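You operate a simulated robot arm through the tools that you are given. There is no shell and no other tool. Be economical: measure what you need, move in short steps, check, and stop when the job is done.

Carry out the task below with a simulated robot arm. There is one attempt and no reset: what you move stays moved.

TASK
Put the blue rolled form from the bare strip of the counter on top of the small carton marked clamps and the red rolled form on top of the small carton marked fuses.
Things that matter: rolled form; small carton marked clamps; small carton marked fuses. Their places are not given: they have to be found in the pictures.

It is judged by the outcome, as a careful person would: the job done as asked, and still so three seconds after it is handed in. It fails if anything else is knocked over, pushed out of place, dropped, spilled or broken.

THE ROBOT
A 7-joint arm with a two-finger parallel gripper, fixed in place. Base frame: the origin is at the foot of the arm, x ahead of it, y to its left, z up; the work surface is at about z = 0. Lengths are in mm, angles in rad, forces in N, time in s.
With the tool pointing down near the work surface it reaches from about 220 to 580 mm from the base axis. Its first joint turns from -1.152 to 1.152 rad. Payload 2.5 kg.
Tool frame: the origin (TCP) lies between the finger pads and is the grasp point; the fingertips stand 23 mm ahead of it; z points along the fingers, y is the line along which they close. The gripper opens to 94 mm. The fingers are 38 mm wide and 10 mm thick; the gripper's body (54 by 96 mm) begins 39 mm behind the TCP.
Orientation is that of the tool frame in the base frame, as a unit quaternion [w, x, y, z]. With the fingers straight down and closing along the base's y, the tool's x points along the base's -x, its y along +y and its z along -z.

THE INTERFACE
- The arm moves only by the tool jog_arm. Its argument "targets" is a list of rows, each an object of numbers (a shift or turn left out is 0, a gripper value left out holds the last): "grip": the closure in counts, from 0 (fully open) to 255 (shut); "dx", "dy", "dz": the shift along the tool's x, y, z in units of 400 mm (1.0 is 400 mm); "ax", "ay", "az": the turn, a rotation vector about the tool's x, y, z in units of 90 degrees (1.0 is 90 degrees). In form: [{"grip": .., "dx": .., "dy": .., "dz": .., "ax": .., "ay": .., "az": ..}, ...]. A call has 1 to 20 rows; each row is the pose to reach, as a shift and turn from the pose commanded when the call began, along the tool's axes at that moment. A call with a number of a shift or a turn outside -1 to 1 is refused whole. A row lasts 0.2 s, in which the tool goes at most 50 mm and 0.15 rad; a call with a longer step from one row to the next is refused whole, and so is a gripper value outside its range. A pose out of reach is approached as far as the arm can. The call stops where the force on the tool passes 40 N (or 10 N more than at its start, if that is more) or the arm is blocked; 0.2 s more then pass. The fingers move at their own pace (about 108 mm/s each) and stop on an object; they squeeze with about 44 N. The grip force told is the motor's: it shows also when the fingers shut on nothing. Time passes only in rows, and 0.2 s behind the last, so rows that repeat a pose let the fingers close. It gives the time, the measured TCP pose, the force on the tool (base axes), the opening and the grip force at its end, in the units of the frame above (readings bear some noise).
- Cameras (640 x 400 px; columns grow to the right, rows downward): "scene" is fixed at [125, -418.6, 535.2]; the picture's right is [0.74, -0.68, 0.00], its down [-0.44, -0.48, -0.76] and it looks along [0.51, 0.56, -0.65] (base axes); focal length 284 px, centre (320, 200). "wrist" rides on the gripper at [-39, 0, -44] in the tool frame; the picture's right is [0.00, -1.00, 0.00], its down [0.97, 0.00, -0.24] and it looks along [0.24, 0.00, 0.97] (tool axes); focal length 218 px, centre (320, 200).
- snapshot(camera): a new picture of that camera. No time passes.
- measure_at(camera, pixels): for up to 12 pixels [column, row] of the newest picture of that camera ("zoom" is the newest enlarged one), the place [x, y, z] in the base frame of the surface seen there, good to about 3 mm. No time passes.
- enlarge(camera, box): a new picture of the part [left, top, right, bottom] of that camera's present view, enlarged. No time passes.
- close_job(): hands the job in; it is judged then, once.

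Work in short steps. Measure before you move; look again where a grasp or a placing could have gone wrong, and mend it. You have 60 turns and 30 pictures in all, the two below and enlarged ones among them. Open the gripper and draw the arm clear of the work before you hand the job in, unless the task says otherwise; then end with one line.

The tools are called after "Emit:" by a JSON object that holds its "fn" and its "kwargs". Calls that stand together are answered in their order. jog_arm: Moves the arm, as the interface text tells. Its arguments: {"type":"object","properties":{"targets":{"type":"array"}},"required":["targets"]} The other tools are called the same way: snapshot (camera) takes a picture; measure_at (camera, pixels) gives the place of the surface under pixels of a picture; enlarge (camera, box) takes an enlarged picture of a part of a camera's view; close_job () hands the job in.

At the start:

```text
time: 0.0
eef_pos: [418.1, 65.8, 299.0]
orientation: [0.0, 0.0, 1.0, 0.0]
ft_force: [-0.6, 0.3, -0.4]
grip_width: 94.0
gripper_force: 0.1
```

scene: 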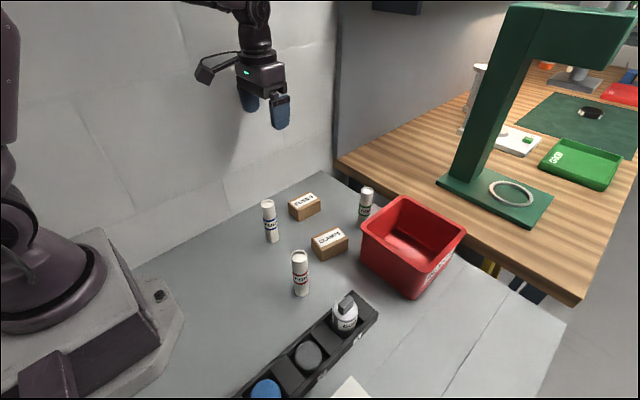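
wrist: 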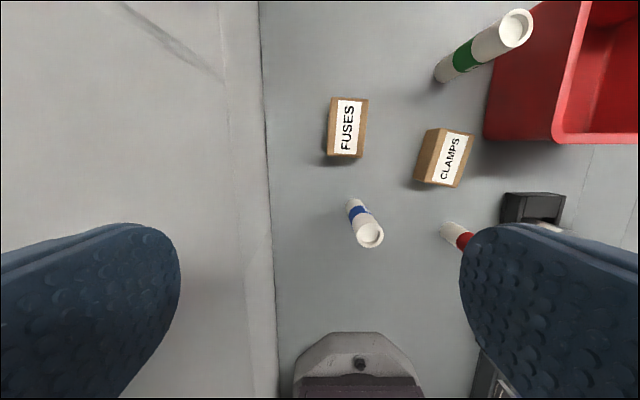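

The pictures show three rolled forms (blue near scene 270,220; red 300,272; green 365,207) and two cartons. I enlarge to identify them and measure.

Emit:
{"fn": "enlarge", "kwargs": {"camera": "scene", "box": [230, 160, 400, 310]}}

Emit:
{"fn": "measure_at", "kwargs": {"camera": "wrist", "pixels": [[349, 113], [349, 145], [336, 101], [366, 101], [360, 153], [440, 140], [470, 140], [455, 183], [425, 178], [370, 236], [357, 210], [450, 230]]}}

Emit:
{"fn": "measure_at", "kwargs": {"camera": "scene", "pixels": [[268, 203], [271, 225], [273, 241], [299, 255], [301, 275], [302, 294], [304, 198], [327, 237], [367, 190], [364, 208], [305, 212], [330, 253]]}}

```text
2.67 times, centred on (315, 235) of scene
```

zoom: 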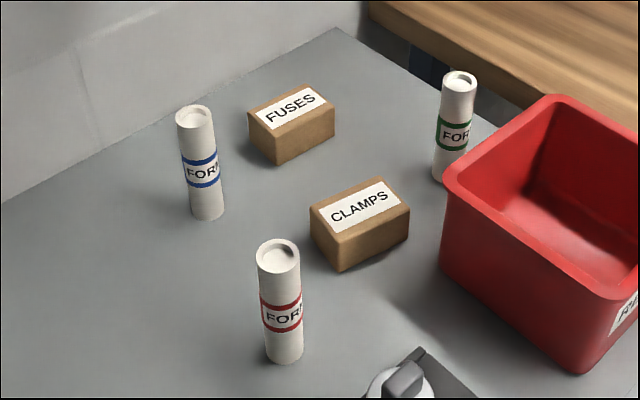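

```text
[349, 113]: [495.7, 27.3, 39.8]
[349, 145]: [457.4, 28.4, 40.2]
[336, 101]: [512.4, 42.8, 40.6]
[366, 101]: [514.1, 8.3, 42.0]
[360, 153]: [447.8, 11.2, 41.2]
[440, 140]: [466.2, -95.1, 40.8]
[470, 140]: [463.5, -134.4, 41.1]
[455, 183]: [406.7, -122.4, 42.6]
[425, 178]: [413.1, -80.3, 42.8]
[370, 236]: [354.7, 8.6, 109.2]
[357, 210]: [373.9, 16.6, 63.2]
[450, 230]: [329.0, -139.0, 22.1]
```

```text
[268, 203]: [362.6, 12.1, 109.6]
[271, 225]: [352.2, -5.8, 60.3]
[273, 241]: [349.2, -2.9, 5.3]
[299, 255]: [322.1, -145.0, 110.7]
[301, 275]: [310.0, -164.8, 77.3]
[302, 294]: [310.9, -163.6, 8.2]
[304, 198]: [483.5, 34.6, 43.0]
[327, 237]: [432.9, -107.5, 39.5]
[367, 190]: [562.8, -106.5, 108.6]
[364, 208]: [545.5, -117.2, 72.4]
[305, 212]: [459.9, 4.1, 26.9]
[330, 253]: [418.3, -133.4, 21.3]
```

The forms stand upright, about 110 mm tall; the cartons are about 42 mm high. I measure rims and carton corners in the enlarged picture for precise centres.

Emit:
{"fn": "measure_at", "kwargs": {"camera": "zoom", "pixels": [[180, 113], [211, 113], [196, 126], [196, 106], [260, 255], [297, 255], [278, 270], [278, 241], [252, 113], [310, 88], [332, 103], [276, 134]]}}

Emit:
{"fn": "measure_at", "kwargs": {"camera": "wrist", "pixels": [[357, 236], [382, 236], [370, 223], [370, 246], [335, 99], [367, 100], [361, 156], [331, 154], [441, 131], [473, 136], [457, 186], [417, 180]]}}

Emit:
{"fn": "measure_at", "kwargs": {"camera": "zoom", "pixels": [[314, 208], [376, 181], [406, 208], [343, 236], [320, 235], [375, 250]]}}

```text
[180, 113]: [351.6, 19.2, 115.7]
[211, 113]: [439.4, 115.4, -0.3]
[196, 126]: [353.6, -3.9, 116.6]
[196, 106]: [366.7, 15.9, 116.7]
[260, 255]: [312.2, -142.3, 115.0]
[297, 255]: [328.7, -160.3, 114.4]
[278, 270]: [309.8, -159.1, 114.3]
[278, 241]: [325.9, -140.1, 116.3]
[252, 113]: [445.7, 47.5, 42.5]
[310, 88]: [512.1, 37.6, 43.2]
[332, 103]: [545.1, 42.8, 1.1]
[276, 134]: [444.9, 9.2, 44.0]
```

```text
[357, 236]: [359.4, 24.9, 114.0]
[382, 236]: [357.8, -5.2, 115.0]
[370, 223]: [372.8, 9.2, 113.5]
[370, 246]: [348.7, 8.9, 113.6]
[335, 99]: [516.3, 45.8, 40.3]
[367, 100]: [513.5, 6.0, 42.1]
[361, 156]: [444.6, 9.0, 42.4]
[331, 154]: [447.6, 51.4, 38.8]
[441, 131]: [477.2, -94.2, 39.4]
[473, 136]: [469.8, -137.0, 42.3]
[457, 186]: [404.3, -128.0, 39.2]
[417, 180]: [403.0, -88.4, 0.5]
```

```text
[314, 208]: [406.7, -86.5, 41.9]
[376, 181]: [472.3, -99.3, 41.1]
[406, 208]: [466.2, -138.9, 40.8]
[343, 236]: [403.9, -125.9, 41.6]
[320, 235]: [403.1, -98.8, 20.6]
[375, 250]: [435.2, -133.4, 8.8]
```

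Blue centre ≈ (359.5, 9.5), red ≈ (319.5, -150), clamps top centre ≈ (438, -112), fuses ≈ (480, 27), top z ≈ 42. I move above blue first and verify.

Emit:
{"fn": "jog_arm", "kwargs": {"targets": [{"grip": 0, "dx": 0.073, "dy": -0.07}, {"dx": 0.1465, "dy": -0.1408}, {"dx": 0.1465, "dy": -0.1408, "dz": 0.1}, {"dx": 0.1465, "dy": -0.1408, "dz": 0.2}, {"dx": 0.1465, "dy": -0.1408, "dz": 0.3}, {"dx": 0.1465, "dy": -0.1408, "dz": 0.3}]}}

Emit:
{"fn": "snapshot", "kwargs": {"camera": "wrist"}}

```text
time: 1.4
eef_pos: [360.8, 8.6, 180.1]
orientation: [0.0, -0.001, 1.0, 0.0]
ft_force: [0.6, 0.5, 0.5]
grip_width: 93.9
gripper_force: 0.0
```

```text
26 pictures are left
```

wrist: 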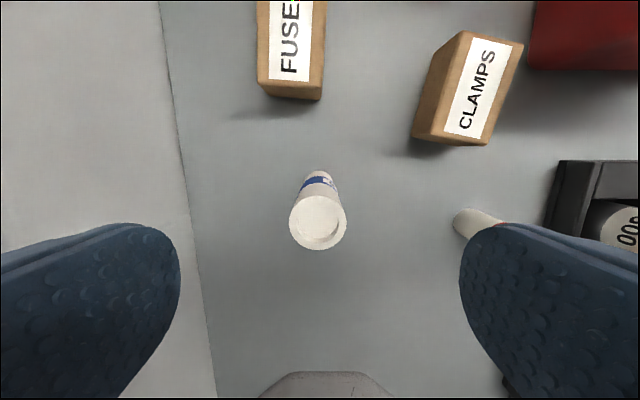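

The roll is centred at (318, 222) between the fingers; I measure its rim for a last check.

Emit:
{"fn": "measure_at", "kwargs": {"camera": "wrist", "pixels": [[291, 222], [345, 222], [318, 196], [318, 247], [258, 84], [322, 98], [446, 131], [484, 142], [430, 47], [468, 33], [521, 44]]}}

```text
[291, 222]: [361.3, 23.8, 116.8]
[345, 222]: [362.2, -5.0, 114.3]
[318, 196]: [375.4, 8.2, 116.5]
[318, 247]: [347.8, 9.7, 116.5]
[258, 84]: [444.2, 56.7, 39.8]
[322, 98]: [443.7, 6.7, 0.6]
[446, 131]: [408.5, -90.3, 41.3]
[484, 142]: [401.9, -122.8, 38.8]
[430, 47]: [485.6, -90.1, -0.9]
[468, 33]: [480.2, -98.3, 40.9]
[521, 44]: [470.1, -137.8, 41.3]
```

Centre (361.7, 9), matching the TCP. I descend to z ≈ 90 and close.

Emit:
{"fn": "jog_arm", "kwargs": {"targets": [{"dz": 0.08}, {"dz": 0.16}, {"dz": 0.225}, {"dz": 0.225}, {"dz": 0.225, "grip": 255}, {"dz": 0.225, "grip": 255}, {"dz": 0.225, "grip": 255}, {"dz": 0.225, "grip": 255}]}}

```text
time: 3.2
eef_pos: [360.0, 8.5, 87.6]
orientation: [-0.001, 0.0, 1.0, 0.001]
ft_force: [-0.5, 0.6, 0.1]
grip_width: 27.9
gripper_force: 44.3
```

Gripped (28 mm). Lift and carry above the clamps carton.

Emit:
{"fn": "jog_arm", "kwargs": {"targets": [{"dz": -0.06}, {"dz": -0.16}, {"dz": -0.26}, {"dz": -0.3}, {"dz": -0.3, "dx": -0.049, "dy": -0.076}, {"dz": -0.3, "dx": -0.098, "dy": -0.152}, {"dz": -0.3, "dx": -0.147, "dy": -0.228}, {"dz": -0.3, "dx": -0.196, "dy": -0.304}, {"dz": -0.3, "dx": -0.196, "dy": -0.304}]}}

Emit:
{"fn": "enlarge", "kwargs": {"camera": "scene", "box": [230, 100, 400, 310]}}

```text
time: 5.2
eef_pos: [437.2, -111.8, 208.2]
orientation: [0.0, 0.0, 1.0, 0.0]
ft_force: [0.6, -0.4, 0.1]
grip_width: 28.0
gripper_force: 43.9
```

```text
1.90 times, centred on (315, 205) of scene
```

zoom: 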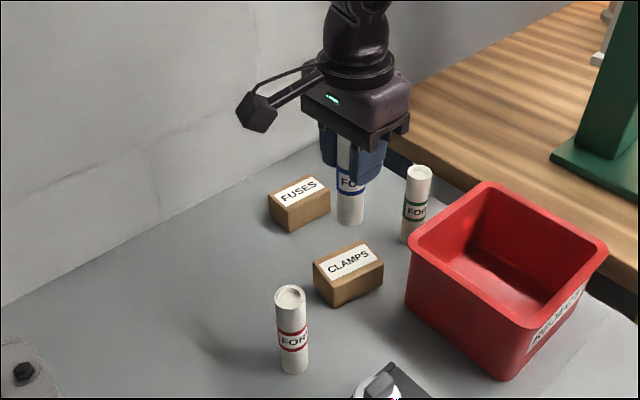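

The blue roll hangs straight. I check the bin rim's place before lowering.

Emit:
{"fn": "measure_at", "kwargs": {"camera": "zoom", "pixels": [[412, 240], [485, 186], [490, 282], [350, 222], [420, 170], [338, 218]]}}

Emit:
{"fn": "jog_arm", "kwargs": {"targets": [{"dz": 0.08}, {"dz": 0.14}, {"dz": 0.165}, {"dz": 0.175}, {"dz": 0.175}]}}

Emit:
{"fn": "enlarge", "kwargs": {"camera": "scene", "box": [270, 160, 400, 270]}}

```text
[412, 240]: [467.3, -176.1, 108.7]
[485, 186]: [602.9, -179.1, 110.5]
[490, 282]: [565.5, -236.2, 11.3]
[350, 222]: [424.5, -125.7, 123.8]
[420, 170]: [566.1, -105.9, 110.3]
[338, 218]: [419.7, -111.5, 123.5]
```

```text
time: 6.4
eef_pos: [437.6, -111.0, 138.7]
orientation: [0.0, 0.0, 1.0, 0.0]
ft_force: [-0.4, -0.3, -0.1]
grip_width: 27.9
gripper_force: 43.7
```

```text
3.64 times, centred on (335, 215) of scene
```

zoom: 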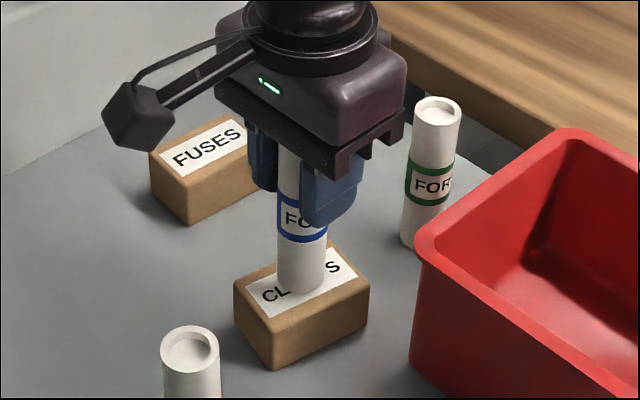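

Roll is over the carton centre, about 8 mm above. I lower in tiny steps until contact.

Emit:
{"fn": "jog_arm", "kwargs": {"targets": [{"dz": 0.008}, {"dz": 0.014}, {"dz": 0.018}, {"dz": 0.02}, {"dz": 0.02}]}}

```text
time: 7.6
eef_pos: [438.7, -111.8, 130.5]
orientation: [0.0, 0.0, 1.0, 0.0]
ft_force: [0.3, 0.0, -0.6]
grip_width: 28.1
gripper_force: 43.7
```

Emit:
{"fn": "jog_arm", "kwargs": {"targets": [{"dz": 0.002}, {"dz": 0.004}, {"dz": 0.004}]}}

```text
time: 8.4
eef_pos: [437.2, -111.8, 129.8]
orientation: [0.0, 0.0, 1.0, -0.001]
ft_force: [-0.1, 0.0, 0.0]
grip_width: 27.9
gripper_force: 44.5
```

Still no contact force; a little further.

Emit:
{"fn": "jog_arm", "kwargs": {"targets": [{"dz": 0.002}, {"dz": 0.004}, {"dz": 0.004}]}}

Emit:
{"fn": "enlarge", "kwargs": {"camera": "scene", "box": [290, 190, 370, 270]}}

```text
time: 9.2
eef_pos: [438.0, -111.4, 128.9]
orientation: [0.001, 0.0, 1.0, 0.0]
ft_force: [-3.8, 1.0, 16.7]
grip_width: 27.8
gripper_force: 44.5
```

```text
5.00 times, centred on (330, 230) of scene
```

zoom: 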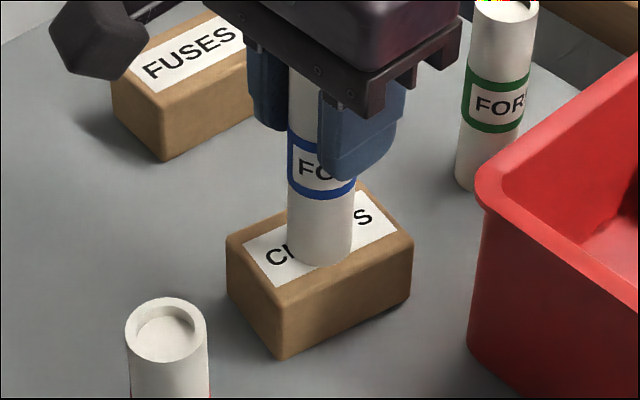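

Contact made, 16.7 N, roll standing on the carton. I open partly and rise straight up.

Emit:
{"fn": "jog_arm", "kwargs": {"targets": [{"dz": -0.001, "grip": 110}, {"dz": -0.001, "grip": 110}, {"dz": -0.001, "grip": 110}, {"dz": -0.06}, {"dz": -0.14}, {"dz": -0.22}, {"dz": -0.3}, {"dz": -0.3, "grip": 0}]}}

Emit:
{"fn": "enlarge", "kwargs": {"camera": "scene", "box": [230, 100, 400, 310]}}

```text
time: 11.0
eef_pos: [439.8, -111.7, 249.8]
orientation: [0.0, 0.0, 1.0, -0.001]
ft_force: [-0.8, -0.4, -0.5]
grip_width: 94.0
gripper_force: 0.0
```

```text
1.90 times, centred on (315, 205) of scene
```

zoom: 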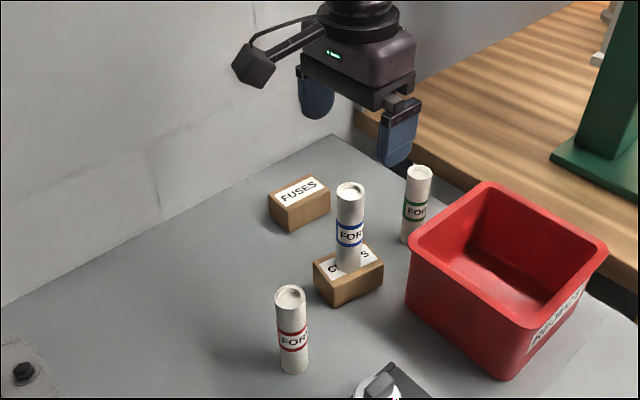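

Blue stands firmly. Next, move above the red roll.

Emit:
{"fn": "jog_arm", "kwargs": {"targets": [{"dx": 0.099, "dy": -0.032}, {"dx": 0.198, "dy": -0.064}, {"dx": 0.296, "dy": -0.095}, {"dx": 0.296, "dy": -0.095, "dz": 0.08}, {"dx": 0.296, "dy": -0.095, "dz": 0.17}, {"dx": 0.296, "dy": -0.095, "dz": 0.17}]}}

Emit:
{"fn": "snapshot", "kwargs": {"camera": "wrist"}}

Emit:
{"fn": "snapshot", "kwargs": {"camera": "scene"}}

```text
time: 12.4
eef_pos: [321.1, -150.3, 180.8]
orientation: [0.0, 0.0, 1.0, 0.0]
ft_force: [0.1, -1.0, 0.0]
grip_width: 93.9
gripper_force: 0.1
```

```text
21 pictures are left
```

wrist: 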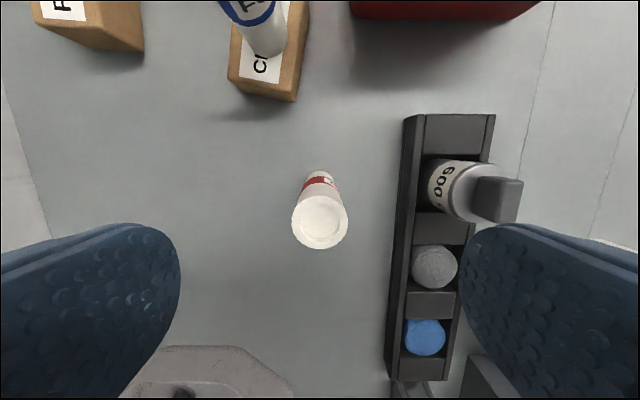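

```text
20 pictures are left
```

scene: 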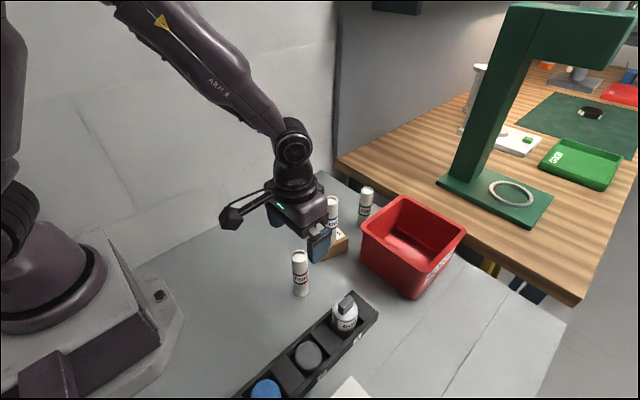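

The roll is centred at (319, 221); the right finger will come near the rack's bottle, so I measure those.

Emit:
{"fn": "measure_at", "kwargs": {"camera": "wrist", "pixels": [[292, 221], [347, 221], [319, 196], [319, 247], [435, 175], [500, 200], [430, 262], [465, 190], [425, 335], [408, 130], [455, 250], [478, 200]]}}

```text
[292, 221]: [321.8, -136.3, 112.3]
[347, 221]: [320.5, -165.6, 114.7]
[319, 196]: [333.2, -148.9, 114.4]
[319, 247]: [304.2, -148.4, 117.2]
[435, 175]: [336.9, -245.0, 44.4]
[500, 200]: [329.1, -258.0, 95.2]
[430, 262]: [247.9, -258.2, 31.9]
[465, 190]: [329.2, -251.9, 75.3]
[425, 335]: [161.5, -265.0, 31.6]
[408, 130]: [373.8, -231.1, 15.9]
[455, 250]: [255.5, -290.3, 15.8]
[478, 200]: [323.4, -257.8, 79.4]
```

Bottle starts beyond y ≈ -240, the finger's outer edge is at most -207; I narrow the opening to about 70 mm anyway, descend and close.

Emit:
{"fn": "jog_arm", "kwargs": {"targets": [{"grip": 65}, {"dz": 0.08}, {"dz": 0.16}, {"dz": 0.225}, {"dz": 0.225}, {"dz": 0.225, "grip": 255}, {"dz": 0.225, "grip": 255}, {"dz": 0.225, "grip": 255}, {"dz": 0.225, "grip": 255}]}}

```text
time: 14.4
eef_pos: [319.7, -149.2, 90.5]
orientation: [0.0, 0.0, 1.0, 0.001]
ft_force: [0.2, 0.3, 0.4]
grip_width: 28.0
gripper_force: 44.1
```

Gripped. Lift, go sideways in y first, then forward over fuses, away from the blue roll.

Emit:
{"fn": "jog_arm", "kwargs": {"targets": [{"dz": -0.06}, {"dz": -0.16}, {"dz": -0.26}, {"dz": -0.32}, {"dz": -0.32, "dy": 0.1}, {"dz": -0.32, "dy": 0.2}, {"dz": -0.32, "dy": 0.3}, {"dz": -0.32, "dy": 0.4}, {"dz": -0.32, "dy": 0.4425}, {"dz": -0.32, "dy": 0.4425, "dx": -0.1}, {"dz": -0.32, "dy": 0.4425, "dx": -0.2}, {"dz": -0.32, "dy": 0.4425, "dx": -0.3}, {"dz": -0.32, "dy": 0.4425, "dx": -0.36}, {"dz": -0.32, "dy": 0.4425, "dx": -0.401}, {"dz": -0.32, "dy": 0.4425, "dx": -0.401}]}}

Emit:
{"fn": "enlarge", "kwargs": {"camera": "scene", "box": [230, 100, 400, 310]}}

```text
time: 17.6
eef_pos: [480.0, 27.0, 217.4]
orientation: [0.0, 0.001, 1.0, 0.0]
ft_force: [0.0, 0.6, -1.2]
grip_width: 28.0
gripper_force: 43.7
```

```text
1.90 times, centred on (315, 205) of scene
```

zoom: 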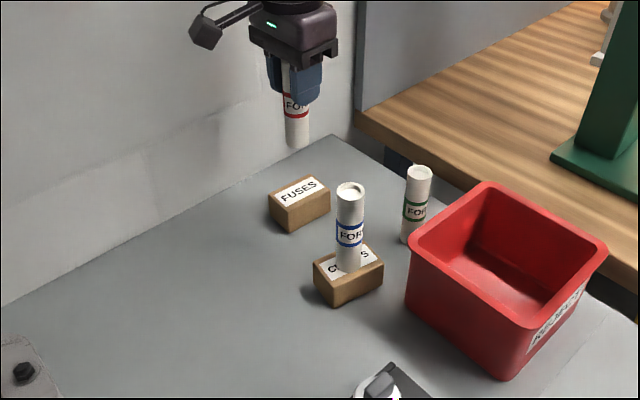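

Red hangs over the fuses carton. Lower to just above contact (z ≈ 136).

Emit:
{"fn": "jog_arm", "kwargs": {"targets": [{"dz": 0.08}, {"dz": 0.14}, {"dz": 0.18}, {"dz": 0.2}, {"dz": 0.205}, {"dz": 0.205}]}}

Emit:
{"fn": "enlarge", "kwargs": {"camera": "scene", "box": [270, 160, 370, 250]}}

```text
time: 19.0
eef_pos: [480.5, 26.9, 135.3]
orientation: [0.001, 0.0, 1.0, 0.0]
ft_force: [-0.2, -0.2, 0.0]
grip_width: 28.0
gripper_force: 44.4
```

```text
4.44 times, centred on (320, 205) of scene
```

zoom: 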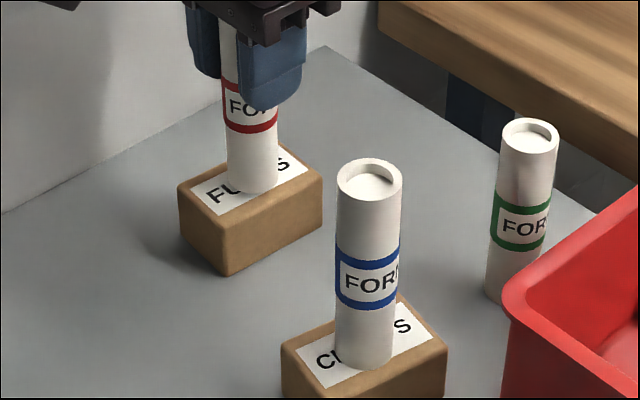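

Well centred; lower in tiny steps to contact.

Emit:
{"fn": "jog_arm", "kwargs": {"targets": [{"dz": 0.004}, {"dz": 0.007}, {"dz": 0.01}, {"dz": 0.01}]}}

```text
time: 20.0
eef_pos: [479.9, 27.5, 132.8]
orientation: [0.0, 0.0, 1.0, 0.0]
ft_force: [-0.2, 0.3, 0.3]
grip_width: 27.8
gripper_force: 43.7
```

Emit:
{"fn": "jog_arm", "kwargs": {"targets": [{"dz": 0.002}, {"dz": 0.004}, {"dz": 0.004}]}}

```text
time: 20.8
eef_pos: [479.7, 27.4, 130.8]
orientation: [0.001, -0.001, 1.0, 0.0]
ft_force: [-2.5, 0.5, 16.9]
grip_width: 28.1
gripper_force: 43.7
```

Contact. Release partly and rise straight up.

Emit:
{"fn": "jog_arm", "kwargs": {"targets": [{"dz": -0.001, "grip": 110}, {"dz": -0.001, "grip": 110}, {"dz": -0.001, "grip": 110}, {"dz": -0.06}, {"dz": -0.14}, {"dz": -0.22}, {"dz": -0.3}, {"dz": -0.38}, {"dz": -0.38, "grip": 0}, {"dz": -0.38}, {"dz": -0.38}]}}

Emit:
{"fn": "enlarge", "kwargs": {"camera": "scene", "box": [230, 100, 400, 310]}}

```text
time: 23.2
eef_pos: [479.6, 26.2, 282.2]
orientation: [0.0, 0.0, 1.0, 0.0]
ft_force: [0.4, -0.6, 0.4]
grip_width: 94.1
gripper_force: 0.1
```

```text
1.90 times, centred on (315, 205) of scene
```

zoom: 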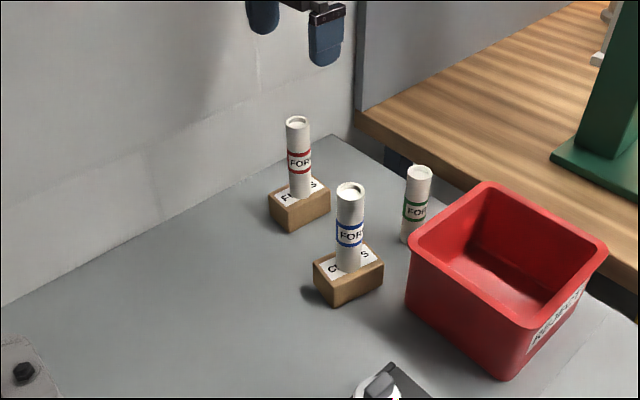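

Both rolls stand on the right cartons, the gripper is open and the arm is clear. I hand the job in.

Emit:
{"fn": "close_job", "kwargs": {}}

```text
The job is handed in.
```

The blue rolled form is standing on the clamps carton and the red one on the fuses carton; the last picture showed nothing else disturbed.
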